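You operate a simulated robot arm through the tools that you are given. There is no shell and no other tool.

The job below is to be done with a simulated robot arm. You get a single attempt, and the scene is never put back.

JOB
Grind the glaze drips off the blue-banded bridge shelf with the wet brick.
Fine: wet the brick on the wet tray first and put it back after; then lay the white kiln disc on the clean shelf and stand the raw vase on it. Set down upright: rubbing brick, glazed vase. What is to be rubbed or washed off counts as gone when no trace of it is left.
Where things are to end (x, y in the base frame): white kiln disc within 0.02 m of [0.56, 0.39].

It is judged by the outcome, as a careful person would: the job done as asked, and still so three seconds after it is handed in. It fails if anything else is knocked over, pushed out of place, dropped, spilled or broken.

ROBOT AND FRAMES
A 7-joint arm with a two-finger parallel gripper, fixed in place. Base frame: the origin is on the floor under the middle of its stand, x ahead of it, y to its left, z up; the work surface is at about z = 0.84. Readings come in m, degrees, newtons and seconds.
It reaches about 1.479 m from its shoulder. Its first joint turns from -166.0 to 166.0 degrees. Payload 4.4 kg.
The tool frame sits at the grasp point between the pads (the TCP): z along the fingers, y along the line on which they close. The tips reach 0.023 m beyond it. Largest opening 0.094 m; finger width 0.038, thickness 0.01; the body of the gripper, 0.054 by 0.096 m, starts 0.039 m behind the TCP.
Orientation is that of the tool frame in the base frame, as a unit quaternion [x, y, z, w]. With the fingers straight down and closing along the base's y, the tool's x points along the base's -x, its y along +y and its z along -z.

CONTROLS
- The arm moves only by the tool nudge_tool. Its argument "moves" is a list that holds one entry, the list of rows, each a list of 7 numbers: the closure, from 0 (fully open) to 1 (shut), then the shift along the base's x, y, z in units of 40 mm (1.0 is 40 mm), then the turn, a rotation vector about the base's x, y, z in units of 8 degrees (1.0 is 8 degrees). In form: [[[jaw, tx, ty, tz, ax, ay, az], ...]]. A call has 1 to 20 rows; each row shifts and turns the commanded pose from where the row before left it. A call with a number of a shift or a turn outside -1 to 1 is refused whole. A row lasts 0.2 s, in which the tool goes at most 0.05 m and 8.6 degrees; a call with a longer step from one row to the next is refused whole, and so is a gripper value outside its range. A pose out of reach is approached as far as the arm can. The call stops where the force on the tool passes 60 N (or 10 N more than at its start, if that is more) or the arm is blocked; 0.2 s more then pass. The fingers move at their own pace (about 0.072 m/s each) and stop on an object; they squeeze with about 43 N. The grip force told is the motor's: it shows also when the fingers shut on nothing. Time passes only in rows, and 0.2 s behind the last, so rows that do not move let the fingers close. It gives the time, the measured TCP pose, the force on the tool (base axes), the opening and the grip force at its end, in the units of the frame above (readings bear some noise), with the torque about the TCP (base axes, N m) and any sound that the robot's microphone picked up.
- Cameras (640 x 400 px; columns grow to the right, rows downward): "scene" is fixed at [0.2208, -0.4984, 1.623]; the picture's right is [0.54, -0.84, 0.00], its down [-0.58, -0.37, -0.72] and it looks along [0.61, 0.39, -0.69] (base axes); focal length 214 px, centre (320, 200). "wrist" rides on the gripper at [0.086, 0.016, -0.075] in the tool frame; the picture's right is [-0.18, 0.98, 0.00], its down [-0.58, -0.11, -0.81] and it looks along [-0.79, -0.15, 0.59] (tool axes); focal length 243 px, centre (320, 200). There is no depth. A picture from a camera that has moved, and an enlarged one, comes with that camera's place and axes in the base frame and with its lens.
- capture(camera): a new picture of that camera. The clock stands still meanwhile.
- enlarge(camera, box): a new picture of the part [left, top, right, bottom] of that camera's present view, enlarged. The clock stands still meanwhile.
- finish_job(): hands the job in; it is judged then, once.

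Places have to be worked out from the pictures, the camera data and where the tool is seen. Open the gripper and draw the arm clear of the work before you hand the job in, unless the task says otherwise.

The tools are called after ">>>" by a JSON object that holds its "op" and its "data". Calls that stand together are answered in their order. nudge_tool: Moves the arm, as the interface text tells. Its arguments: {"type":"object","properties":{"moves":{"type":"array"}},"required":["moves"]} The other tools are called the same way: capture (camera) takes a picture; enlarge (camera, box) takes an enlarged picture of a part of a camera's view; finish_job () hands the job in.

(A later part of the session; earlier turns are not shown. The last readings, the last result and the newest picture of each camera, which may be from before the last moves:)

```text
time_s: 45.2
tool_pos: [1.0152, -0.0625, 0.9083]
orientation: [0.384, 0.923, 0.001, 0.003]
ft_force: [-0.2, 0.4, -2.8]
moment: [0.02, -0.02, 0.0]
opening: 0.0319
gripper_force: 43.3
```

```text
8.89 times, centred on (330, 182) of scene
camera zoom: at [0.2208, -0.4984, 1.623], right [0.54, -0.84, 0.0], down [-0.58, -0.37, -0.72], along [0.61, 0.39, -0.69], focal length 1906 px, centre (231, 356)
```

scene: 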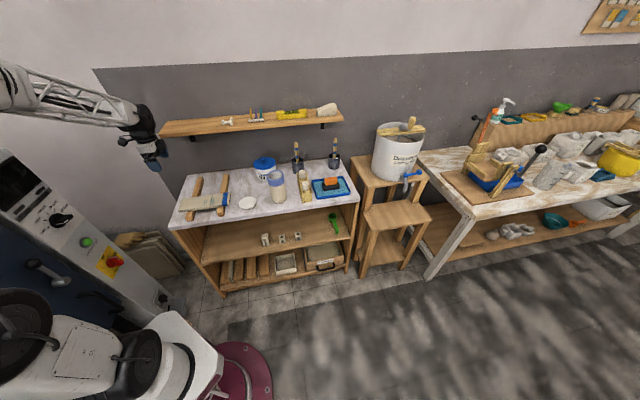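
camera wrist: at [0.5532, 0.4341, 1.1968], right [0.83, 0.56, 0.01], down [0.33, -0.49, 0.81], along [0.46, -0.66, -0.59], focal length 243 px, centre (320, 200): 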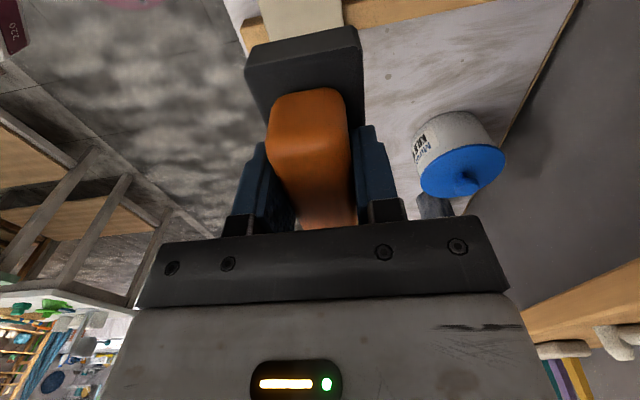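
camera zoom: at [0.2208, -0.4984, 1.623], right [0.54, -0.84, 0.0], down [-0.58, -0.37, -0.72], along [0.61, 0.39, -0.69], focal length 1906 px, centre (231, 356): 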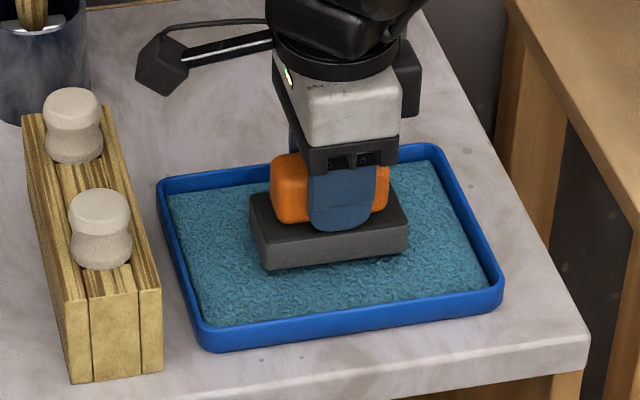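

The brick is still some 2–3 mm above its original height. I continue down.

>>> {"op": "nudge_tool", "data": {"moves": [[[1, 0, 0, -0.04, 0, 0, 0], [1, 0, 0, -0.02, 0, 0, 0], [1, 0, 0, 0, 0, 0, 0]]]}}

```text
time_s: 46.0
tool_pos: [1.015, -0.0622, 0.9049]
orientation: [0.383, 0.924, 0.002, 0.002]
ft_force: [0.0, -0.2, -2.7]
moment: [-0.01, 0.02, -0.01]
opening: 0.0316
gripper_force: 43.1
```

>>> {"op": "nudge_tool", "data": {"moves": [[[1, 0, 0, -0.03, 0, 0, 0], [1, 0, 0, 0, 0, 0, 0]]]}}

```text
time_s: 46.6
tool_pos: [1.0124, -0.0623, 0.9037]
orientation: [0.384, 0.924, 0.001, 0.001]
ft_force: [0.3, -0.7, -3.6]
moment: [0.03, 0.0, -0.01]
opening: 0.032
gripper_force: 42.8
```

The last two readings still show only the brick's own weight (about 3.5 N), so no contact at z = 0.904. I step down another 1.2 mm at a time.

>>> {"op": "nudge_tool", "data": {"moves": [[[1, 0, 0, -0.03, 0, 0, 0], [1, 0, 0, 0, 0, 0, 0]]]}}

>>> {"op": "enlarge", "data": {"camera": "scene", "box": [312, 168, 348, 192]}}

```text
time_s: 47.2
tool_pos: [1.0139, -0.0619, 0.9037]
orientation: [0.383, 0.924, 0.001, 0.002]
ft_force: [-0.3, -1.2, -3.2]
moment: [0.03, 0.0, 0.0]
opening: 0.0318
gripper_force: 42.8
```

```text
16.00 times, centred on (330, 180) of scene
camera zoom: at [0.2208, -0.4984, 1.623], right [0.54, -0.84, 0.0], down [-0.58, -0.37, -0.72], along [0.61, 0.39, -0.69], focal length 3432 px, centre (160, 520)
```

zoom: 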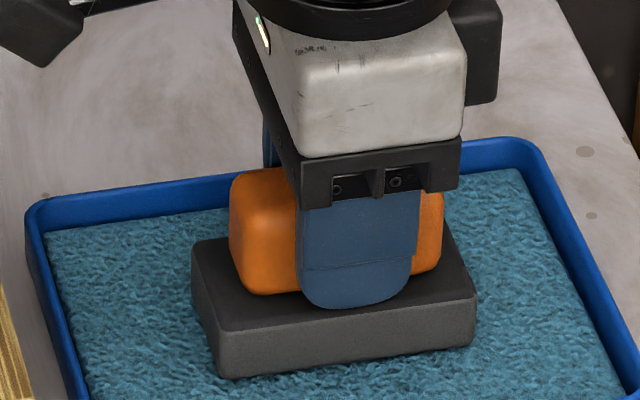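

The brick looks almost seated. I step down again until the sponge takes the weight.

>>> {"op": "nudge_tool", "data": {"moves": [[[1, 0, 0, -0.03, 0, 0, 0], [1, 0, 0, 0, 0, 0, 0]]]}}

```text
time_s: 47.8
tool_pos: [1.0139, -0.0624, 0.9019]
orientation: [0.383, 0.924, 0.002, 0.003]
ft_force: [-4.1, -1.4, 10.7]
moment: [0.17, 0.86, 0.09]
opening: 0.0317
gripper_force: 42.7
```

Contact, about 14 N, but the moment shows one end touching first, so the brick is slightly tilted in the grip. I press a little more so it levels out on the sponge before release.

>>> {"op": "nudge_tool", "data": {"moves": [[[1, 0, 0, -0.03, 0, 0, 0], [1, 0, 0, -0.02, 0, 0, 0], [1, 0, 0, 0, 0, 0, 0]]]}}

>>> {"op": "enlarge", "data": {"camera": "scene", "box": [312, 168, 348, 192]}}

```text
time_s: 48.6
tool_pos: [1.0143, -0.0613, 0.9023]
orientation: [0.383, 0.924, 0.001, 0.004]
ft_force: [-8.1, 3.0, 35.1]
moment: [-0.75, 0.81, -0.1]
opening: 0.0322
gripper_force: 42.3
```

```text
16.00 times, centred on (330, 180) of scene
camera zoom: at [0.2208, -0.4984, 1.623], right [0.54, -0.84, 0.0], down [-0.58, -0.37, -0.72], along [0.61, 0.39, -0.69], focal length 3432 px, centre (160, 520)
```

zoom: 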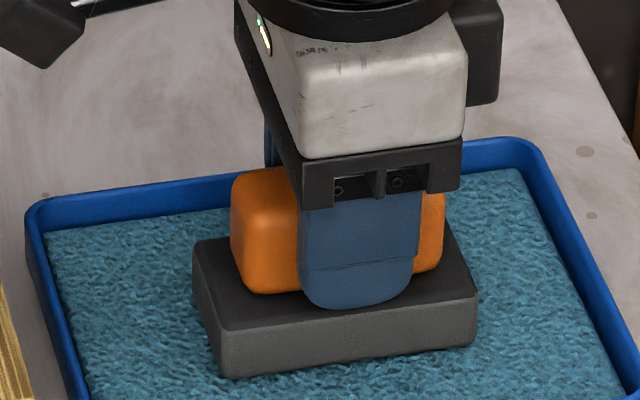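

The brick is seated on the sponge with 35 N press. I ease the press, open the fingers and rise straight up.

>>> {"op": "nudge_tool", "data": {"moves": [[[1, 0, 0, 0.035, 0, 0, 0], [1, 0, 0, 0, 0, 0, 0], [0.7, 0, 0, 0, 0, 0, 0], [0.4, 0, 0, 0, 0, 0, 0], [0, 0, 0, 0, 0, 0, 0], [0, 0, 0, 0, 0, 0, 0], [0, 0, 0, 0, 0, 0, 0], [0, 0, 0, 0.5, 0, 0, 0], [0, 0, 0, 0.9, 0, 0, 0], [0, 0, 0, 1, 0, 0, 0], [0, 0, 0, 1, 0, 0, 0], [0, 0, 0, 1, 0, 0, 0], [0, 0, 0, 0.8, 0, 0, 0], [0, 0, 0, 0, 0, 0, 0]]]}}

>>> {"op": "enlarge", "data": {"camera": "scene", "box": [300, 160, 360, 205]}}

>>> {"op": "capture", "data": {"camera": "wrist"}}

```text
time_s: 51.6
tool_pos: [1.0118, -0.0628, 1.1119]
orientation: [0.383, 0.924, 0.003, 0.003]
ft_force: [0.8, -0.3, -0.3]
moment: [-0.03, 0.03, 0.03]
opening: 0.0939
gripper_force: 0.0
```

```text
8.89 times, centred on (330, 182) of scene
camera zoom: at [0.2208, -0.4984, 1.623], right [0.54, -0.84, 0.0], down [-0.58, -0.37, -0.72], along [0.61, 0.39, -0.69], focal length 1906 px, centre (231, 356)
```

zoom: 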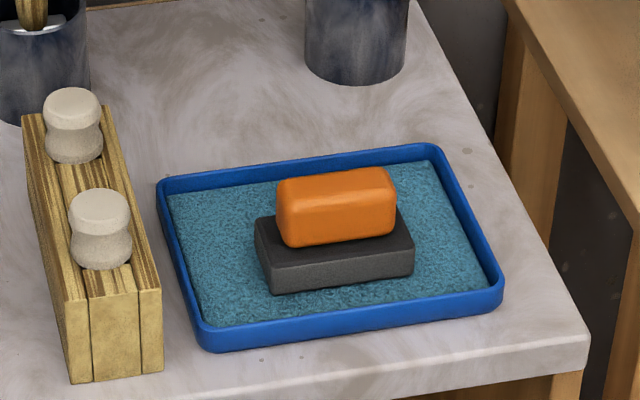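

```text
taken
camera wrist: at [0.9616, 0.0104, 1.1841], right [0.83, 0.56, 0.01], down [0.33, -0.49, 0.81], along [0.46, -0.67, -0.59], focal length 243 px, centre (320, 200)
```

wrist: 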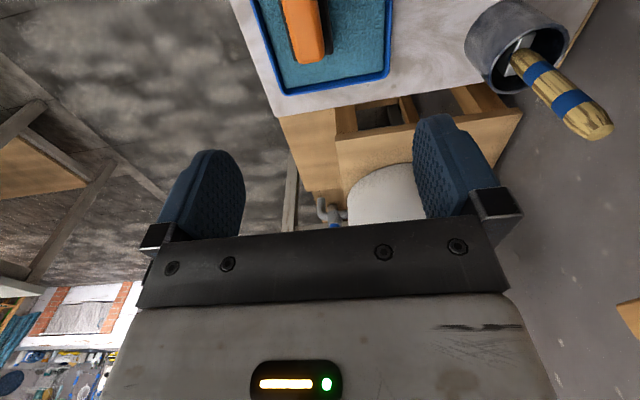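

The brick is back upright on the sponge, though it shifted roughly 15 mm toward the front when released. I back off to the same viewpoint as before to check its position in the tray.

>>> {"op": "nudge_tool", "data": {"moves": [[[0, -0.43, 0.84, 0, 0, 0, 0], [0, -0.43, 0.84, 0, 0, 0, 0], [0, -0.43, 0.84, 0, 0, 0, 0], [0, -0.44, 0.85, 0, 0, 0, 0], [0, 0, 0, 0, 0, 0, 0]]]}}

>>> {"op": "enlarge", "data": {"camera": "wrist", "box": [240, 60, 400, 160]}}

>>> {"op": "capture", "data": {"camera": "wrist"}}

```text
time_s: 52.8
tool_pos: [0.9462, 0.0741, 1.1093]
orientation: [0.383, 0.924, 0.002, 0.003]
ft_force: [0.6, -0.1, -0.3]
moment: [-0.01, 0.01, 0.01]
opening: 0.0938
gripper_force: 0.1
```

```text
4.00 times, centred on (320, 110) of wrist
camera zoom: at [0.8956, 0.1463, 1.1837], right [0.83, 0.56, 0.01], down [0.33, -0.49, 0.81], along [0.46, -0.67, -0.59], focal length 970 px, centre (320, 560)
```

zoom: 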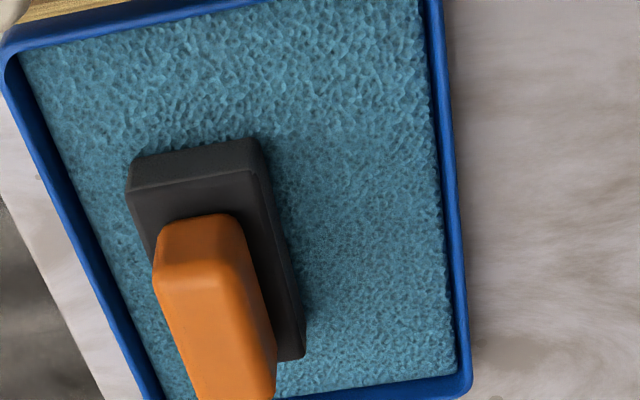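

```text
taken
camera wrist: at [0.8956, 0.1463, 1.1837], right [0.83, 0.56, 0.01], down [0.33, -0.49, 0.81], along [0.46, -0.67, -0.59], focal length 243 px, centre (320, 200)
```

wrist: 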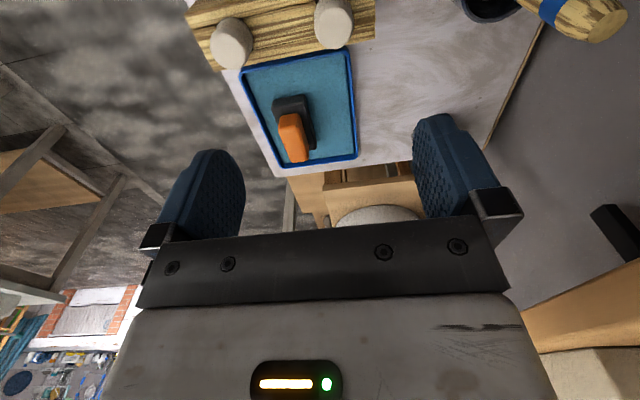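

The brick sits flat and upright well within the tray, so I leave it there. Next is the disc: I move high over the vase to above the disc at about (0.681, 0.235) and lower to z ≈ 1.0 to look.

>>> {"op": "nudge_tool", "data": {"moves": [[[0, -0.829, 0.503, 0, 0, 0, 0], [0, -0.829, 0.503, 0, 0, 0, 0], [0, -0.829, 0.503, 0, 0, 0, 0], [0, -0.829, 0.503, 0, 0, 0, 0], [0, -0.829, 0.503, 0, 0, 0, 0], [0, -0.829, 0.503, 0, 0, 0, 0], [0, -0.829, 0.503, 0, 0, 0, 0], [0, -0.829, 0.503, 0, 0, 0, 0], [0, 0, 0, -1, 0, 0, 0], [0, 0, 0, -1, 0, 0, 0], [0, 0, 0, -0.7, 0, 0, 0], [0, 0, 0, 0, 0, 0, 0]]]}}

>>> {"op": "capture", "data": {"camera": "wrist"}}

>>> {"op": "enlarge", "data": {"camera": "wrist", "box": [240, 0, 400, 100]}}

```text
time_s: 55.4
tool_pos: [0.6801, 0.2357, 1.0007]
orientation: [0.383, 0.924, 0.001, 0.003]
ft_force: [-1.4, -0.6, -0.8]
moment: [-0.01, -0.01, 0.0]
opening: 0.0939
gripper_force: 0.1
```

```text
taken
camera wrist: at [0.6298, 0.3075, 1.0743], right [0.83, 0.56, 0.0], down [0.33, -0.49, 0.81], along [0.46, -0.67, -0.59], focal length 243 px, centre (320, 200)
```

wrist: 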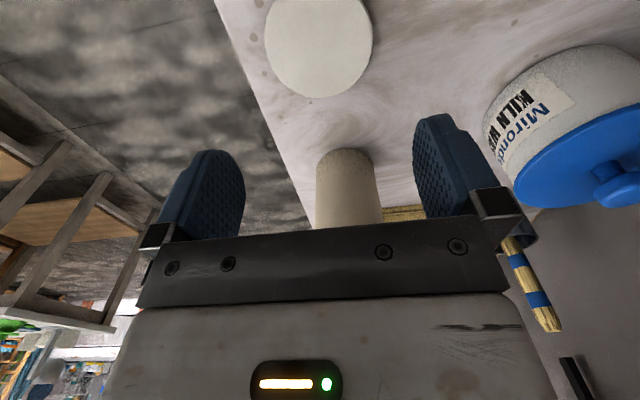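

```text
4.00 times, centred on (320, 50) of wrist
camera zoom: at [0.6298, 0.3075, 1.0743], right [0.83, 0.56, 0.0], down [0.33, -0.49, 0.81], along [0.46, -0.67, -0.59], focal length 970 px, centre (320, 800)
```

zoom: 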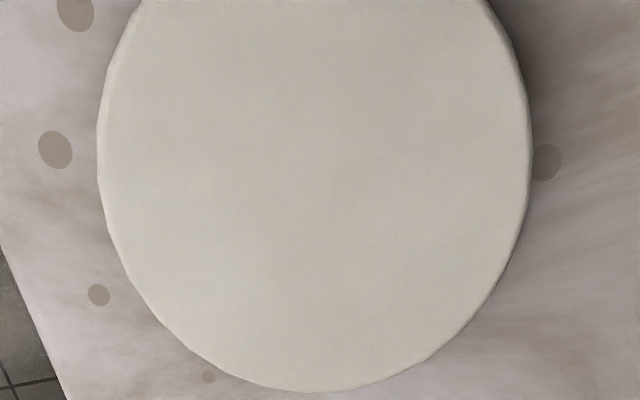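

The disc is about 0.091 m across, with the gripper opening at 0.094 m, so alignment must be within a millimetre or so. I estimate its centre at (0.680, 0.232), shift there and come down to just above it for a fine check.

>>> {"op": "nudge_tool", "data": {"moves": [[[0, 0, -0.085, -0.9, 0, 0, 0], [0, 0, 0, -0.9, 0, 0, 0], [0, 0, 0, -0.85, 0, 0, 0], [0, 0, 0, 0, 0, 0, 0], [0, 0, 0, 0, 0, 0, 0]]]}}

>>> {"op": "capture", "data": {"camera": "wrist"}}

>>> {"op": "enlarge", "data": {"camera": "wrist", "box": [200, 60, 440, 210]}}

>>> {"op": "enlarge", "data": {"camera": "scene", "box": [210, 160, 290, 220]}}

```text
time_s: 56.6
tool_pos: [0.6778, 0.2296, 0.8929]
orientation: [0.384, 0.923, 0.002, 0.002]
ft_force: [-0.4, -0.6, 0.3]
moment: [-0.01, -0.01, -0.01]
opening: 0.0941
gripper_force: 0.2
```

```text
taken
camera wrist: at [0.6272, 0.3017, 0.9665], right [0.83, 0.56, 0.01], down [0.33, -0.49, 0.81], along [0.46, -0.67, -0.59], focal length 243 px, centre (320, 200)
```

wrist: 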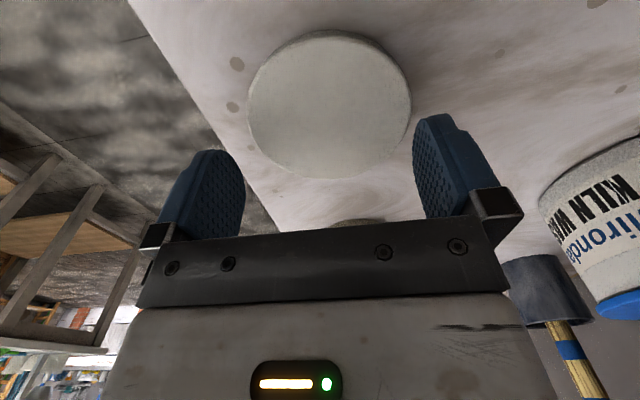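

```text
2.67 times, centred on (320, 135) of wrist
camera zoom: at [0.6272, 0.3017, 0.9665], right [0.83, 0.56, 0.01], down [0.33, -0.49, 0.81], along [0.46, -0.67, -0.59], focal length 647 px, centre (320, 373)
```

zoom: 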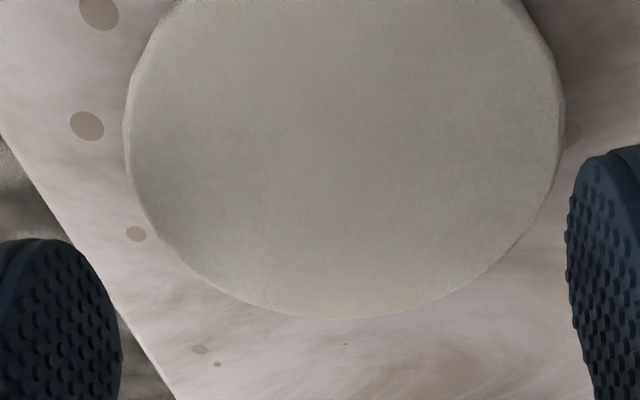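

```text
6.67 times, centred on (250, 190) of scene
camera zoom: at [0.2208, -0.4984, 1.623], right [0.54, -0.84, 0.0], down [-0.58, -0.37, -0.72], along [0.61, 0.39, -0.69], focal length 1430 px, centre (787, 267)
```

zoom: 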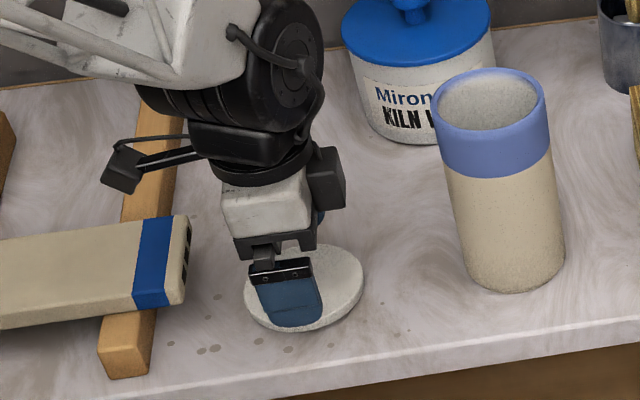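

In the wrist picture the disc sits about 5 mm toward the right finger relative to the tool centre. I shift the tool by about (5.6, 1.4) mm and re-check.

>>> {"op": "nudge_tool", "data": {"moves": [[[0, 0.14, 0.035, 0, 0, 0, 0], [0, 0, 0, 0, 0, 0, 0], [0, 0, 0, 0, 0, 0, 0]]]}}

>>> {"op": "capture", "data": {"camera": "wrist"}}

>>> {"op": "enlarge", "data": {"camera": "wrist", "box": [200, 60, 440, 210]}}

```text
time_s: 57.4
tool_pos: [0.6837, 0.2316, 0.8924]
orientation: [0.384, 0.923, 0.0, 0.003]
ft_force: [-0.3, 0.2, -0.8]
moment: [0.0, 0.0, 0.01]
opening: 0.0938
gripper_force: 0.0
```

```text
taken
camera wrist: at [0.6336, 0.3034, 0.9665], right [0.83, 0.56, 0.0], down [0.33, -0.49, 0.81], along [0.46, -0.67, -0.59], focal length 243 px, centre (320, 200)
```

wrist: 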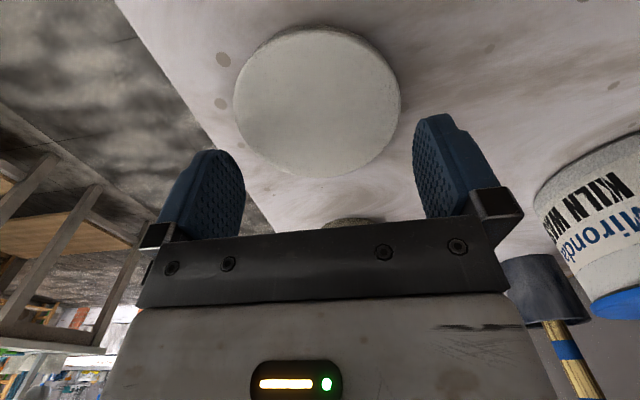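

```text
2.67 times, centred on (320, 135) of wrist
camera zoom: at [0.6336, 0.3034, 0.9665], right [0.83, 0.56, 0.0], down [0.33, -0.49, 0.81], along [0.46, -0.67, -0.59], focal length 647 px, centre (320, 373)
```

zoom: 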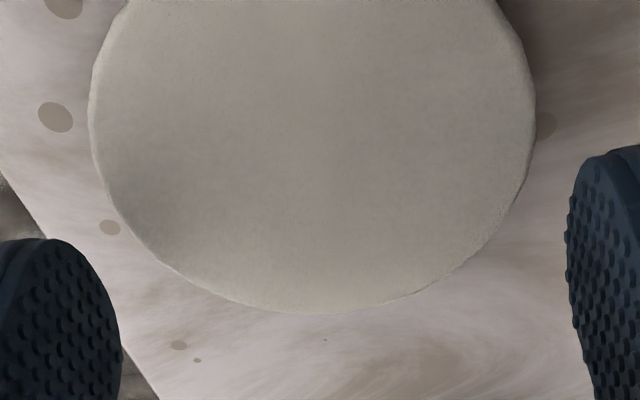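

Now the disc centre is within about 1 mm of the tool centre. I trim 0.8 mm along the closing line and lower until the tips are just above the disc's top, then look again.

>>> {"op": "nudge_tool", "data": {"moves": [[[0, -0.014, -0.014, -0.15, 0, 0, 0], [0, 0, 0, -0.15, 0, 0, 0], [0, 0, 0, -0.08, 0, 0, 0], [0, 0, 0, 0, 0, 0, 0], [0, 0, 0, 0, 0, 0, 0]]]}}

>>> {"op": "enlarge", "data": {"camera": "wrist", "box": [200, 60, 440, 210]}}

>>> {"op": "enlarge", "data": {"camera": "scene", "box": [228, 180, 268, 212]}}

```text
time_s: 58.6
tool_pos: [0.6847, 0.2323, 0.8786]
orientation: [0.383, 0.924, 0.001, 0.002]
ft_force: [-1.0, 0.0, 0.4]
moment: [0.01, -0.01, 0.02]
opening: 0.0941
gripper_force: 0.0
```

```text
2.67 times, centred on (320, 135) of wrist
camera zoom: at [0.634, 0.3048, 0.9512], right [0.83, 0.56, 0.0], down [0.33, -0.49, 0.81], along [0.46, -0.67, -0.59], focal length 647 px, centre (320, 373)
```

zoom: 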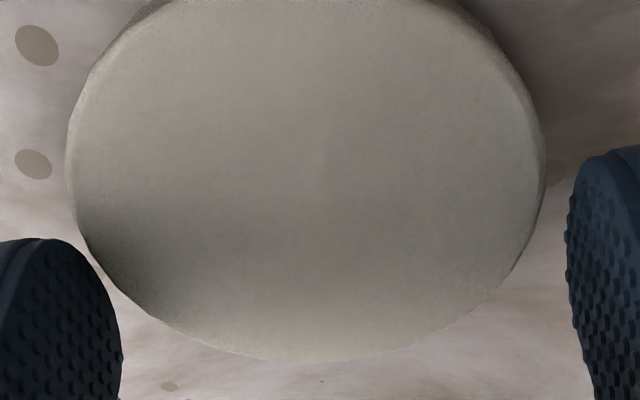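

```text
12.50 times, centred on (248, 196) of scene
camera zoom: at [0.2208, -0.4984, 1.623], right [0.54, -0.84, 0.0], down [-0.58, -0.37, -0.72], along [0.61, 0.39, -0.69], focal length 2681 px, centre (1220, 250)
```

zoom: 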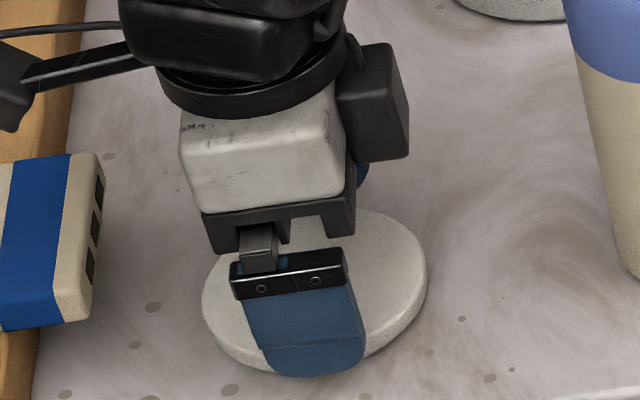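

The tool ended about 2 mm too far along the closing line relative to the disc. I trim it back by 2 mm and verify at this height.

>>> {"op": "nudge_tool", "data": {"moves": [[[0, -0.035, -0.035, 0, 0, 0, 0], [0, 0, 0, 0, 0, 0, 0], [0, 0, 0, 0, 0, 0, 0], [0, 0, 0, 0, 0, 0, 0]]]}}

>>> {"op": "enlarge", "data": {"camera": "wrist", "box": [200, 60, 440, 210]}}

```text
time_s: 59.6
tool_pos: [0.6838, 0.2306, 0.8778]
orientation: [0.384, 0.923, 0.003, 0.003]
ft_force: [0.9, 0.4, -0.7]
moment: [-0.02, 0.01, 0.02]
opening: 0.0943
gripper_force: 0.0
```

```text
2.67 times, centred on (320, 135) of wrist
camera zoom: at [0.6327, 0.3028, 0.9516], right [0.83, 0.56, 0.0], down [0.33, -0.49, 0.81], along [0.46, -0.67, -0.59], focal length 647 px, centre (320, 373)
```

zoom: 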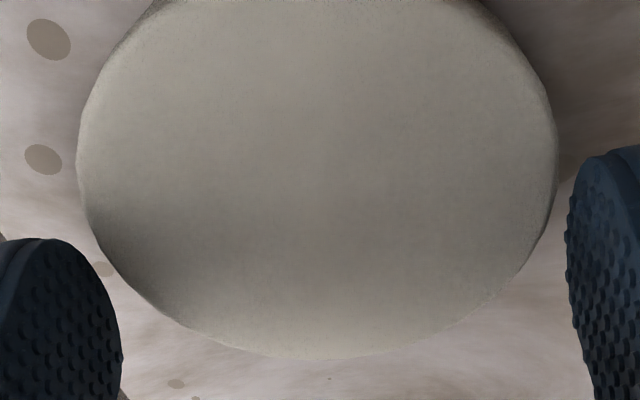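

Now the disc is centred to within about half a millimetre. I trim slightly, lower 4 mm more so the tips are level with the disc's top, and look once more.

>>> {"op": "nudge_tool", "data": {"moves": [[[0, -0.008, -0.008, -0.05, 0, 0, 0], [0, 0, 0, -0.04, 0, 0, 0], [0, 0, 0, 0, 0, 0, 0], [0, 0, 0, 0, 0, 0, 0]]]}}

>>> {"op": "enlarge", "data": {"camera": "wrist", "box": [200, 60, 440, 210]}}

```text
time_s: 60.6
tool_pos: [0.6831, 0.2289, 0.875]
orientation: [0.383, 0.924, 0.001, 0.002]
ft_force: [1.8, -0.8, 0.5]
moment: [-0.03, -0.01, 0.04]
opening: 0.0939
gripper_force: 0.0
```

```text
2.67 times, centred on (320, 135) of wrist
camera zoom: at [0.6326, 0.302, 0.9487], right [0.83, 0.56, 0.0], down [0.33, -0.49, 0.81], along [0.46, -0.67, -0.59], focal length 647 px, centre (320, 373)
```

zoom: 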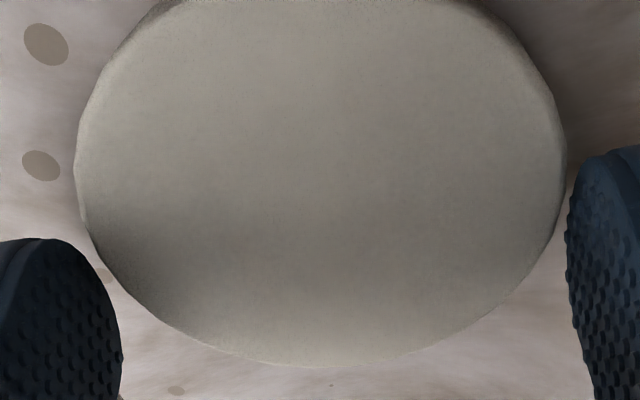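

Disc extremes are now symmetric about the tool centre; fitting several heights gives diameter ≈ 0.090 m and top z ≈ 0.853. I lower the tips past the rim in small steps, watching the force.

>>> {"op": "nudge_tool", "data": {"moves": [[[0, 0, 0, -0.05, 0, 0, 0], [0, 0, 0, -0.05, 0, 0, 0], [0, 0, 0, 0, 0, 0, 0]]]}}

>>> {"op": "enlarge", "data": {"camera": "wrist", "box": [200, 60, 440, 210]}}

```text
time_s: 61.4
tool_pos: [0.6831, 0.229, 0.8711]
orientation: [0.383, 0.924, 0.002, 0.003]
ft_force: [0.1, -0.1, -0.2]
moment: [0.0, -0.02, -0.03]
opening: 0.094
gripper_force: 0.0
```

```text
2.67 times, centred on (320, 135) of wrist
camera zoom: at [0.6327, 0.3022, 0.9447], right [0.83, 0.56, 0.0], down [0.33, -0.49, 0.81], along [0.46, -0.67, -0.59], focal length 647 px, centre (320, 373)
```

zoom: 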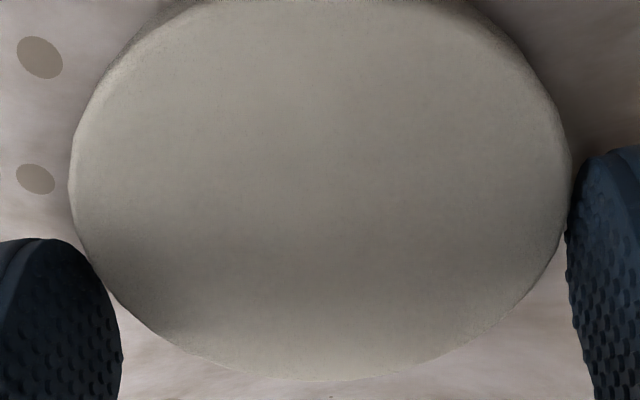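

The tips are already below the disc's top with no force, so the disc fits between the fingers. I go down about 4 mm more and close.

>>> {"op": "nudge_tool", "data": {"moves": [[[0, 0, 0, -0.05, 0, 0, 0], [0, 0, 0, -0.05, 0, 0, 0], [0, 0, 0, 0, 0, 0, 0]]]}}

```text
time_s: 62.2
tool_pos: [0.6831, 0.2305, 0.8672]
orientation: [0.384, 0.924, 0.001, 0.002]
ft_force: [-0.2, -0.7, 0.0]
moment: [-0.02, 0.01, 0.01]
opening: 0.0943
gripper_force: 0.1
```

TCP is at z = 0.867 with tips at about 0.844 and no contact force. I close on the disc.

>>> {"op": "nudge_tool", "data": {"moves": [[[0.3, 0, 0, 0, 0, 0, 0], [1, 0, 0, 0, 0, 0, 0], [1, 0, 0, 0, 0, 0, 0], [1, 0, 0, 0, 0, 0, 0]]]}}

>>> {"op": "enlarge", "data": {"camera": "wrist", "box": [200, 60, 440, 210]}}

>>> {"op": "enlarge", "data": {"camera": "scene", "box": [210, 160, 290, 220]}}

```text
time_s: 63.2
tool_pos: [0.6835, 0.2307, 0.8665]
orientation: [0.384, 0.924, 0.001, 0.003]
ft_force: [0.3, 0.0, 0.1]
moment: [-0.02, -0.01, 0.0]
opening: 0.0882
gripper_force: 42.9
```

```text
2.67 times, centred on (320, 135) of wrist
camera zoom: at [0.6322, 0.303, 0.9415], right [0.83, 0.56, 0.0], down [0.33, -0.49, 0.81], along [0.46, -0.67, -0.59], focal length 647 px, centre (320, 373)
```

zoom: 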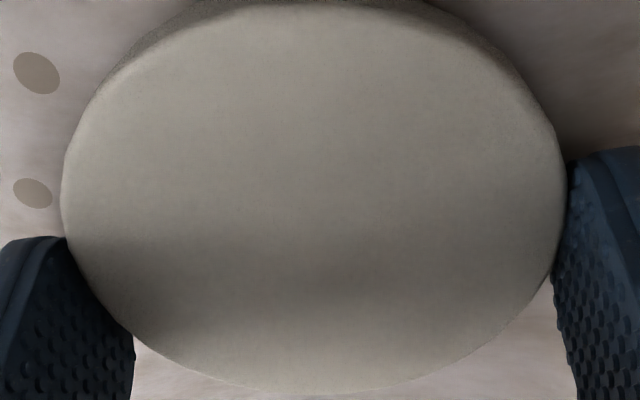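

```text
6.67 times, centred on (250, 190) of scene
camera zoom: at [0.2208, -0.4984, 1.623], right [0.54, -0.84, 0.0], down [-0.58, -0.37, -0.72], along [0.61, 0.39, -0.69], focal length 1430 px, centre (787, 267)
```

zoom: 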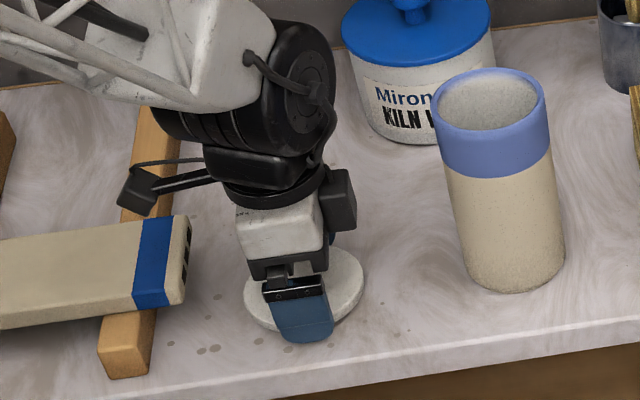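

The disc is gripped (opening 0.088, 43 N). I lift it gently and check that it hangs level.

>>> {"op": "nudge_tool", "data": {"moves": [[[1, 0, 0, 0.1, 0, 0, 0], [1, 0, 0, 0.4, 0, 0, 0], [1, 0, 0, 0.8, 0, 0, 0], [1, 0, 0, 1, 0, 0, 0], [1, 0, 0, 0.8, 0, 0, 0], [1, 0, 0, 0, 0, 0, 0]]]}}

>>> {"op": "capture", "data": {"camera": "wrist"}}

>>> {"op": "enlarge", "data": {"camera": "scene", "box": [190, 120, 290, 220]}}

```text
time_s: 64.6
tool_pos: [0.6838, 0.2304, 0.9809]
orientation: [0.384, 0.923, -0.004, -0.003]
ft_force: [0.2, 0.2, -1.6]
moment: [-0.02, -0.01, 0.02]
opening: 0.0882
gripper_force: 42.5
```

```text
taken
camera wrist: at [0.6337, 0.3035, 1.0541], right [0.83, 0.56, -0.01], down [0.34, -0.49, 0.81], along [0.45, -0.67, -0.59], focal length 243 px, centre (320, 200)
```

wrist: 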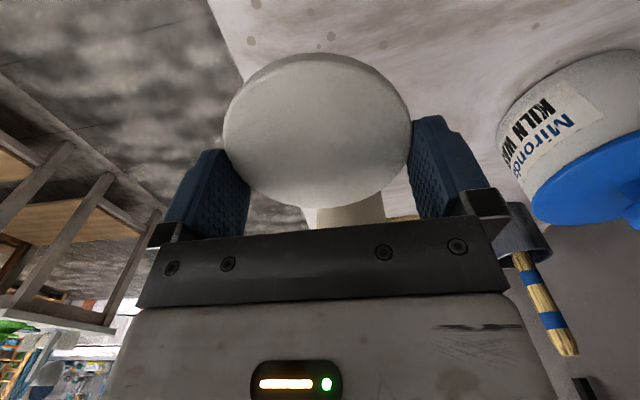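

```text
4.00 times, centred on (240, 170) of scene
camera zoom: at [0.2208, -0.4984, 1.623], right [0.54, -0.84, 0.0], down [-0.58, -0.37, -0.72], along [0.61, 0.39, -0.69], focal length 858 px, centre (640, 320)
```

zoom: 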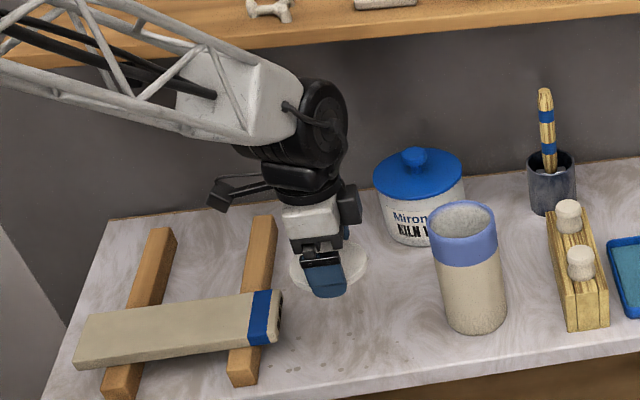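

The disc is held level and centred in the fingers. I carry it over the shelf so its centre will be at about (0.559, 0.389).

>>> {"op": "nudge_tool", "data": {"moves": [[[1, -0.4, 0.5, 0, 0, 0, 0], [1, -0.619, 0.788, 0, 0, 0, 0], [1, -0.619, 0.788, 0, 0, 0, 0], [1, -0.619, 0.788, 0, 0, 0, 0], [1, -0.619, 0.788, 0, 0, 0, 0], [1, -0.219, 0.288, 0, 0, 0, 0], [1, 0, 0, 0, 0, 0, 0], [1, 0, 0, 0, 0, 0, 0]]]}}

>>> {"op": "capture", "data": {"camera": "wrist"}}

>>> {"op": "enlarge", "data": {"camera": "scene", "box": [170, 140, 270, 220]}}

```text
time_s: 65.6
tool_pos: [0.6136, 0.3229, 0.9167]
orientation: [0.392, 0.919, -0.039, -0.028]
ft_force: [-6.7, 8.3, 117.1]
moment: [3.95, -4.03, 0.37]
opening: 0.0879
gripper_force: 42.9
stopped in row 4: the force on the tool passed its limit at 102 N (the readings are from after the stop); the commanded pose is now the measured one
```

```text
taken
camera wrist: at [0.5709, 0.4004, 0.9909], right [0.83, 0.54, -0.1], down [0.39, -0.46, 0.8], along [0.39, -0.7, -0.59], focal length 243 px, centre (320, 200)
```

wrist: 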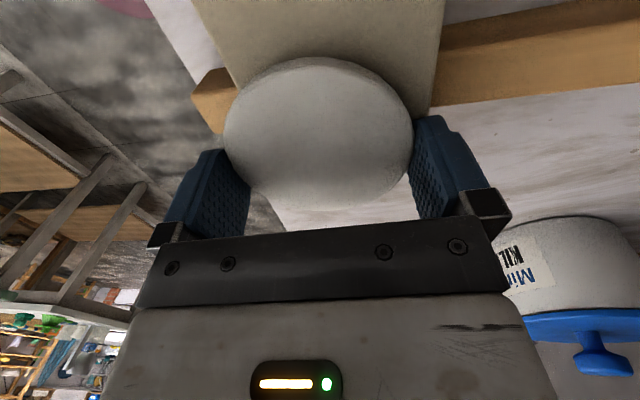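

```text
5.00 times, centred on (220, 180) of scene
camera zoom: at [0.2208, -0.4984, 1.623], right [0.54, -0.84, 0.0], down [-0.58, -0.37, -0.72], along [0.61, 0.39, -0.69], focal length 1072 px, centre (820, 300)
```

zoom: 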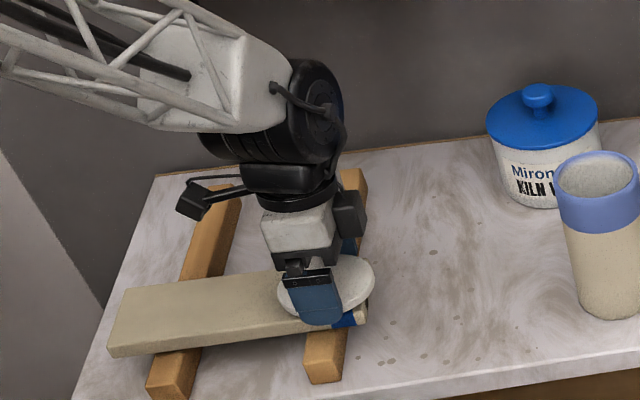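

The arm sagged unexpectedly during the carry: it is at z = 0.917, tilted about 5°, and the back finger presses on the shelf edge. I first relieve that by moving straight up a little.

>>> {"op": "nudge_tool", "data": {"moves": [[[1, 0, 0, 0.25, 0, 0, 0], [1, 0, 0, 0.25, 0, 0, 0]]]}}

>>> {"op": "enlarge", "data": {"camera": "scene", "box": [170, 140, 270, 220]}}

>>> {"op": "capture", "data": {"camera": "scene"}}

```text
time_s: 66.2
tool_pos: [0.6079, 0.3206, 0.9174]
orientation: [0.394, 0.917, -0.05, -0.037]
ft_force: [15.9, 11.4, 44.3]
moment: [1.65, -2.38, -0.04]
opening: 0.0883
gripper_force: 42.9
```

```text
5.00 times, centred on (220, 180) of scene
camera zoom: at [0.2208, -0.4984, 1.623], right [0.54, -0.84, 0.0], down [-0.58, -0.37, -0.72], along [0.61, 0.39, -0.69], focal length 1072 px, centre (820, 300)
```

zoom: 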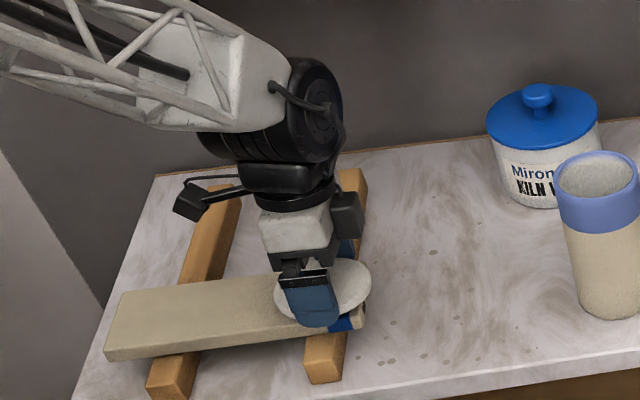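

```text
taken
```

scene: 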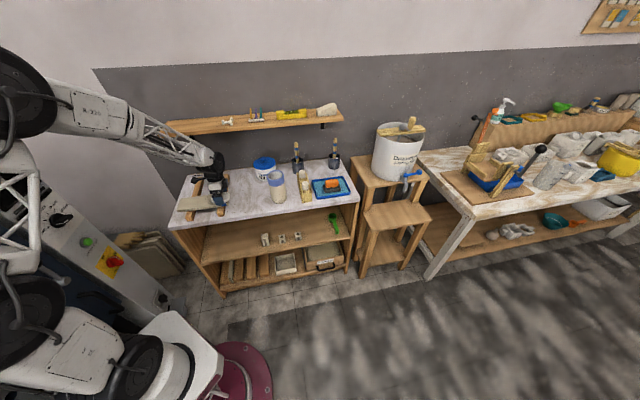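

The elbow appears to have swung into a lower posture and the arm isn't tracking properly here. I back out upward to relieve contact and see whether tracking recovers.

>>> {"op": "nudge_tool", "data": {"moves": [[[1, 0, 0, 0.5, 0, 0, 0], [1, 0, 0, 0.5, 0, 0, 0], [1, 0, 0, 0.5, 0, 0, 0], [1, 0, 0, 0, 0, 0, 0]]]}}

>>> {"op": "capture", "data": {"camera": "scene"}}

```text
time_s: 67.4
tool_pos: [0.6106, 0.3145, 0.9351]
orientation: [0.395, 0.914, -0.077, -0.059]
ft_force: [-0.1, -0.7, -1.2]
moment: [-0.03, -0.01, -0.03]
opening: 0.0879
gripper_force: 42.9
stopped in row 4: the arm was blocked; the commanded pose is now the measured one
```

```text
taken
```

scene: 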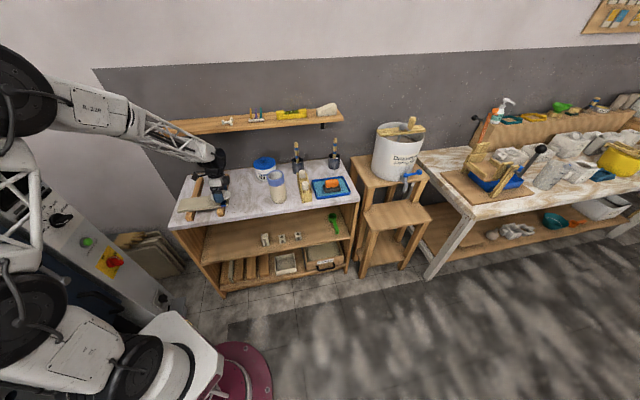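

The arm reports being blocked with no force on the tool, so some link is hitting something or a joint is at its limit. I look closely at the arm posture.

>>> {"op": "enlarge", "data": {"camera": "scene", "box": [0, 40, 240, 190]}}

>>> {"op": "enlarge", "data": {"camera": "scene", "box": [0, 150, 240, 300]}}

>>> {"op": "enlarge", "data": {"camera": "scene", "box": [170, 130, 266, 190]}}

>>> {"op": "capture", "data": {"camera": "wrist"}}

```text
2.67 times, centred on (120, 115) of scene
camera zoom: at [0.2208, -0.4984, 1.623], right [0.54, -0.84, 0.0], down [-0.58, -0.37, -0.72], along [0.61, 0.39, -0.69], focal length 572 px, centre (853, 427)
```

zoom: 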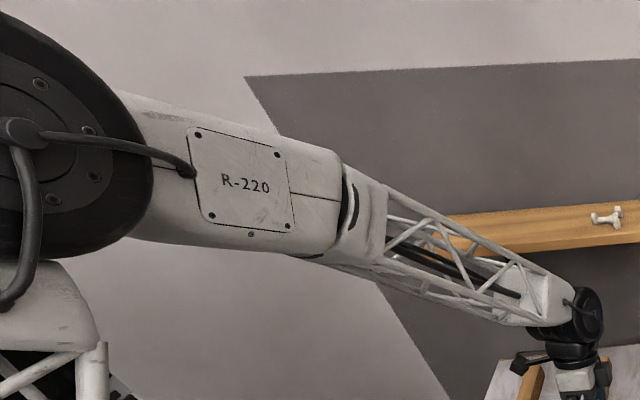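

```text
2.67 times, centred on (120, 225) of scene
camera zoom: at [0.2208, -0.4984, 1.623], right [0.54, -0.84, 0.0], down [-0.58, -0.37, -0.72], along [0.61, 0.39, -0.69], focal length 572 px, centre (853, 133)
```

zoom: 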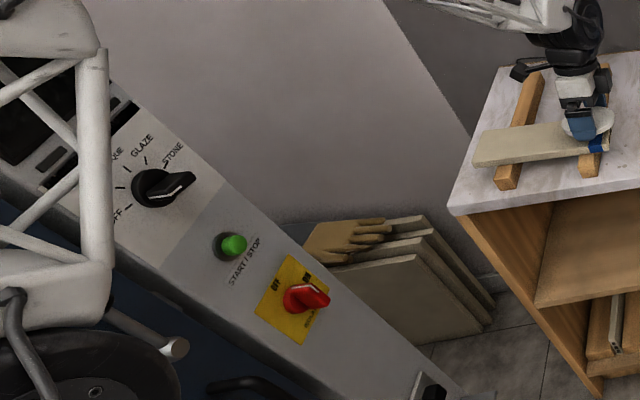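

```text
6.67 times, centred on (218, 160) of scene
camera zoom: at [0.2208, -0.4984, 1.623], right [0.54, -0.84, 0.0], down [-0.58, -0.37, -0.72], along [0.61, 0.39, -0.69], focal length 1430 px, centre (1000, 467)
```

zoom: 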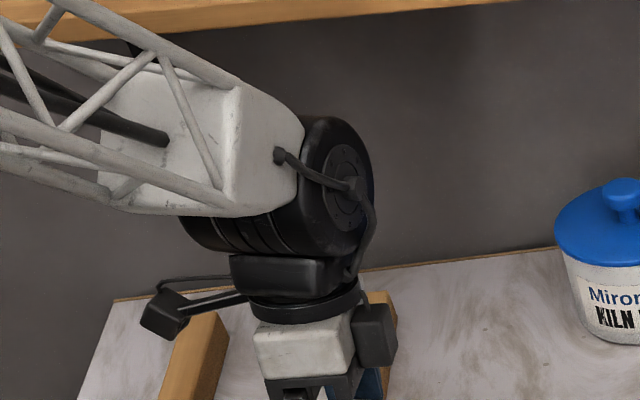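

```text
taken
camera wrist: at [0.575, 0.3948, 1.0089], right [0.83, 0.53, -0.19], down [0.45, -0.42, 0.78], along [0.33, -0.74, -0.59], focal length 243 px, centre (320, 200)
```

wrist: 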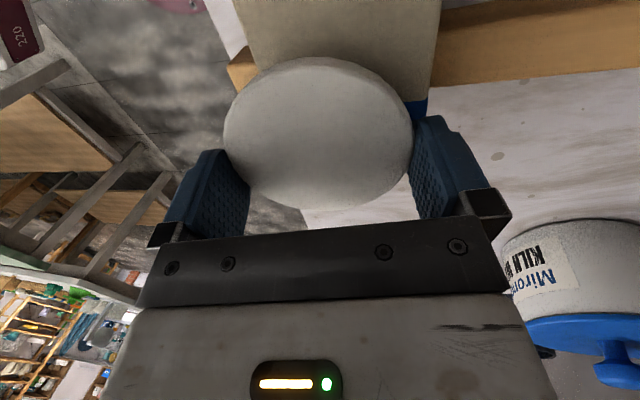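

Nothing obvious touches the arm, and the tool itself is free of force now. I try backing along the way I came (toward the disc's old place) while righting the tool, and check tracking.

>>> {"op": "nudge_tool", "data": {"moves": [[[1, 0.3, -0.35, 0.2, 0, 0, 0], [1, 0.3, -0.35, 0.2, 0, 0, 0], [1, 0, 0, 0, 0, 0, 0]]]}}

```text
time_s: 68.2
tool_pos: [0.6342, 0.2855, 0.9558]
orientation: [0.394, 0.914, -0.074, -0.057]
ft_force: [-0.4, -0.3, -1.7]
moment: [0.0, -0.05, 0.01]
opening: 0.0882
gripper_force: 42.9
```

That moved as commanded. I now right the tool in two steps and see if it follows.

>>> {"op": "nudge_tool", "data": {"moves": [[[1, 0.2, -0.25, 0.2, 0.3, -0.5, 0], [1, 0.2, -0.25, 0.2, 0.3, -0.5, 0], [1, 0, 0, 0, 0, 0, 0]]]}}

>>> {"op": "enlarge", "data": {"camera": "scene", "box": [0, 40, 240, 190]}}

```text
time_s: 69.0
tool_pos: [0.6501, 0.2635, 0.9519]
orientation: [0.397, 0.917, -0.016, -0.019]
ft_force: [0.5, -0.1, -1.3]
moment: [0.0, 0.0, -0.02]
opening: 0.0882
gripper_force: 43.1
```

```text
2.67 times, centred on (120, 115) of scene
camera zoom: at [0.2208, -0.4984, 1.623], right [0.54, -0.84, 0.0], down [-0.58, -0.37, -0.72], along [0.61, 0.39, -0.69], focal length 572 px, centre (853, 427)
```

zoom: 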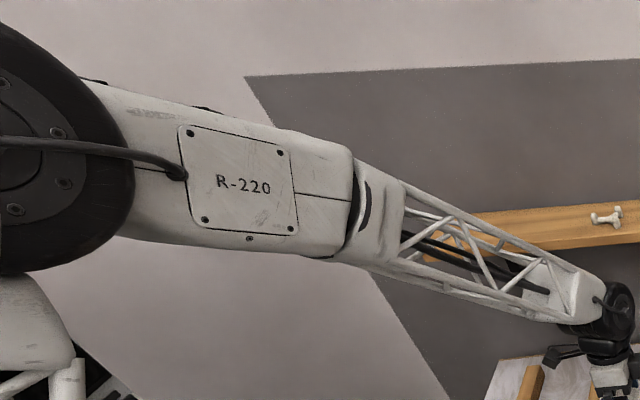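

The tool righted but ended 20 mm lower than commanded. I hold still for a moment to see whether the arm converges or keeps sagging.

>>> {"op": "nudge_tool", "data": {"moves": [[[1, 0, 0, 0, 0, 0, 0], [1, 0, 0, 0, 0, 0, 0], [1, 0, 0, 0, 0, 0, 0], [1, 0, 0, 0, 0, 0, 0]]]}}

```text
time_s: 70.0
tool_pos: [0.6502, 0.2636, 0.9515]
orientation: [0.397, 0.918, -0.018, -0.02]
ft_force: [0.1, -0.5, -1.5]
moment: [-0.02, -0.04, 0.01]
opening: 0.0878
gripper_force: 43.1
```

It is stable, just offset from the command. I test a pure upward move of 40 mm from here.

>>> {"op": "nudge_tool", "data": {"moves": [[[1, 0, 0, 0.5, 0, 0, 0], [1, 0, 0, 0.5, 0, 0, 0], [1, 0, 0, 0, 0, 0, 0]]]}}

```text
time_s: 71.0
tool_pos: [0.6518, 0.2594, 0.9638]
orientation: [0.4, 0.915, -0.033, -0.034]
ft_force: [0.0, 0.1, -1.3]
moment: [0.01, 0.03, 0.01]
opening: 0.0878
gripper_force: 42.9
stopped in row 3: the arm was blocked; the commanded pose is now the measured one
```

The arm is blocked going up. I examine the shoulder and upper arm region for a possible contact.

>>> {"op": "enlarge", "data": {"camera": "scene", "box": [0, 200, 320, 400]}}

>>> {"op": "capture", "data": {"camera": "scene"}}

```text
2.00 times, centred on (160, 300) of scene
camera zoom: at [0.2208, -0.4984, 1.623], right [0.54, -0.84, 0.0], down [-0.58, -0.37, -0.72], along [0.61, 0.39, -0.69], focal length 429 px, centre (640, 0)
```

zoom: 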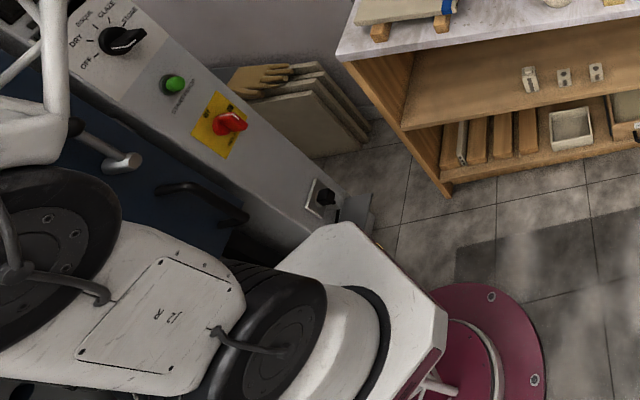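

```text
taken
```

scene: 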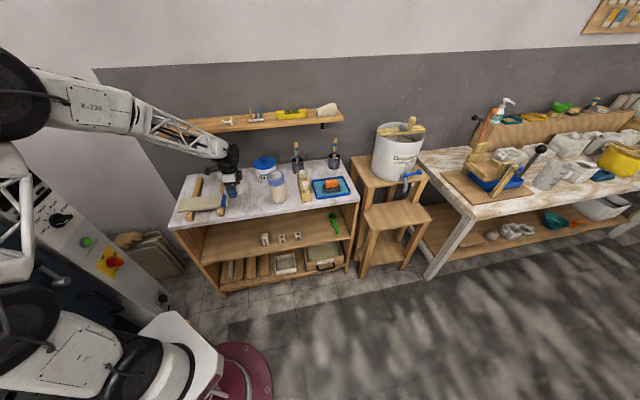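

The upper arm shows no contact I can see, so a joint is likely at its limit in this wrist attitude. The disc is round, so yaw is free: I turn the tool back toward its initial yaw while righting it and moving slightly outward.

>>> {"op": "nudge_tool", "data": {"moves": [[[1, 0.2, -0.18, 0, 0.06, -0.16, 0.9], [1, 0.2, -0.18, 0, 0.06, -0.16, 0.9], [1, 0.2, -0.18, 0, 0.06, -0.16, 0.9], [1, 0.2, -0.18, 0, 0.06, -0.16, 0.9], [1, 0, 0, 0, 0, 0, 0]]]}}

>>> {"op": "capture", "data": {"camera": "scene"}}

```text
time_s: 72.2
tool_pos: [0.683, 0.233, 0.9733]
orientation: [0.159, 0.987, -0.004, 0.012]
ft_force: [0.2, -0.1, -1.8]
moment: [0.0, -0.01, 0.0]
opening: 0.088
gripper_force: 43.2
```

```text
taken
```

scene: 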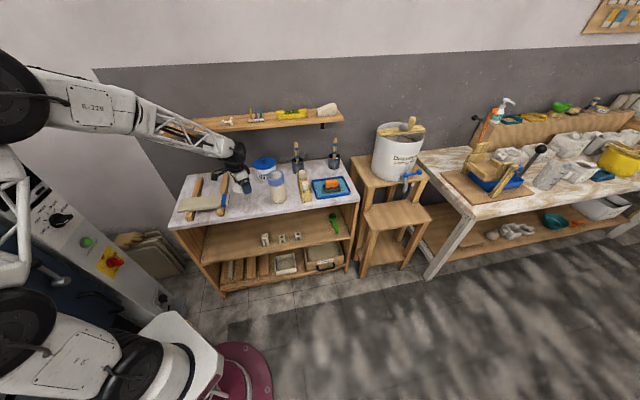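

Tracking looks right again. I test a 40 mm raise here.

>>> {"op": "nudge_tool", "data": {"moves": [[[1, 0, 0, 0.5, 0, 0, 0], [1, 0, 0, 0.5, 0, 0, 0], [1, 0, 0, 0, 0, 0, 0]]]}}

```text
time_s: 73.0
tool_pos: [0.6839, 0.2305, 0.9885]
orientation: [0.162, 0.987, -0.011, -0.003]
ft_force: [0.4, -0.6, -2.3]
moment: [-0.02, 0.04, 0.01]
opening: 0.0881
gripper_force: 42.8
```

The height is still restricted close in, while outward moves track well. I move outward and up toward the arm's starting region, where it was free, and check tracking as I go.

>>> {"op": "nudge_tool", "data": {"moves": [[[1, 0.3, 0.4, 0.1, 0, 0, 0], [1, 0.3, 0.4, 0.1, 0, 0, 0], [1, 0.3, 0.4, 0.1, 0, 0, 0], [1, 0, 0, 0, 0, 0, 0]]]}}

>>> {"op": "capture", "data": {"camera": "scene"}}

```text
time_s: 74.0
tool_pos: [0.7185, 0.2816, 1.0239]
orientation: [0.16, 0.987, -0.003, 0.012]
ft_force: [0.3, -0.4, -1.5]
moment: [-0.02, 0.02, 0.02]
opening: 0.0879
gripper_force: 42.9
```

```text
taken
```

scene: 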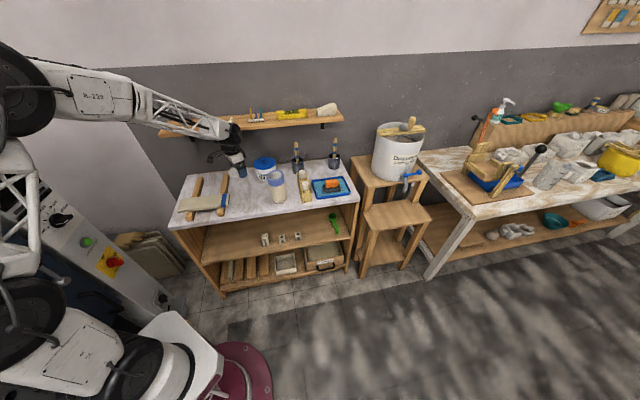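

The arm follows properly out here. I rise further to about z = 1.15 and check.

>>> {"op": "nudge_tool", "data": {"moves": [[[1, 0, 0, 0.8, 0, 0, 0], [1, 0, 0, 0.8, 0, 0, 0], [1, 0, 0, 0.8, 0, 0, 0], [1, 0, 0, 0.8, 0, 0, 0], [1, 0, 0, 0, 0, 0, 0]]]}}

>>> {"op": "capture", "data": {"camera": "scene"}}

```text
time_s: 75.4
tool_pos: [0.7301, 0.2727, 1.0974]
orientation: [0.165, 0.986, -0.022, -0.018]
ft_force: [1.0, -0.4, -1.2]
moment: [0.01, 0.02, 0.01]
opening: 0.0883
gripper_force: 43.6
stopped in row 5: the arm was blocked; the commanded pose is now the measured one
```

```text
taken
```

scene: 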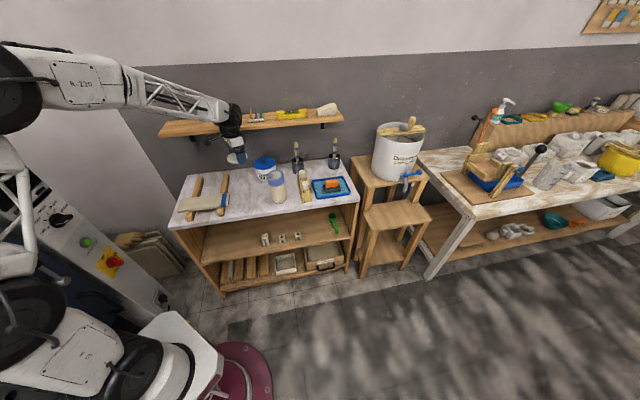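

Raising is blocked again, as if the elbow cannot swing further back at this azimuth. I swing around toward the starting azimuth at a lower height and test there.

>>> {"op": "nudge_tool", "data": {"moves": [[[1, -0.1, 0.2, -0.6, 0.054, -0.061, 0], [1, -0.45, 0.75, -0.4, 0.054, -0.061, 0], [1, -0.45, 0.75, -0.3, 0.054, -0.061, 0], [1, -0.45, 0.75, -0.2, 0.054, -0.061, 0], [1, -0.45, 0.75, -0.2, 0.054, -0.061, 0], [1, -0.35, 0.6, 0, 0, 0, 0], [1, 0, 0, 0, 0, 0, 0]]]}}

>>> {"op": "capture", "data": {"camera": "scene"}}

```text
time_s: 77.2
tool_pos: [0.6457, 0.4134, 0.9824]
orientation: [0.174, 0.984, -0.022, -0.023]
ft_force: [1.4, -0.9, -2.1]
moment: [-0.01, 0.03, -0.01]
opening: 0.0879
gripper_force: 42.6
stopped in row 7: the arm was blocked; the commanded pose is now the measured one
```

```text
taken
```

scene: 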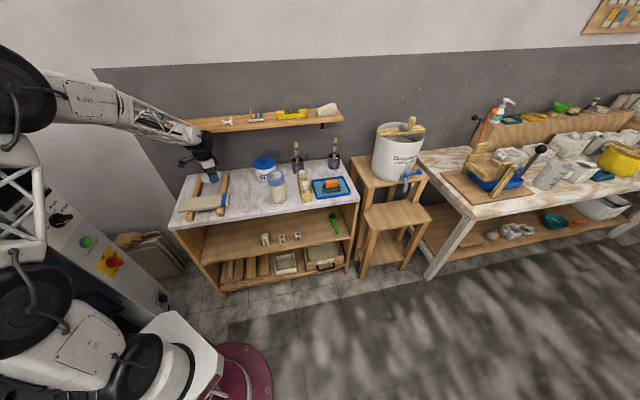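

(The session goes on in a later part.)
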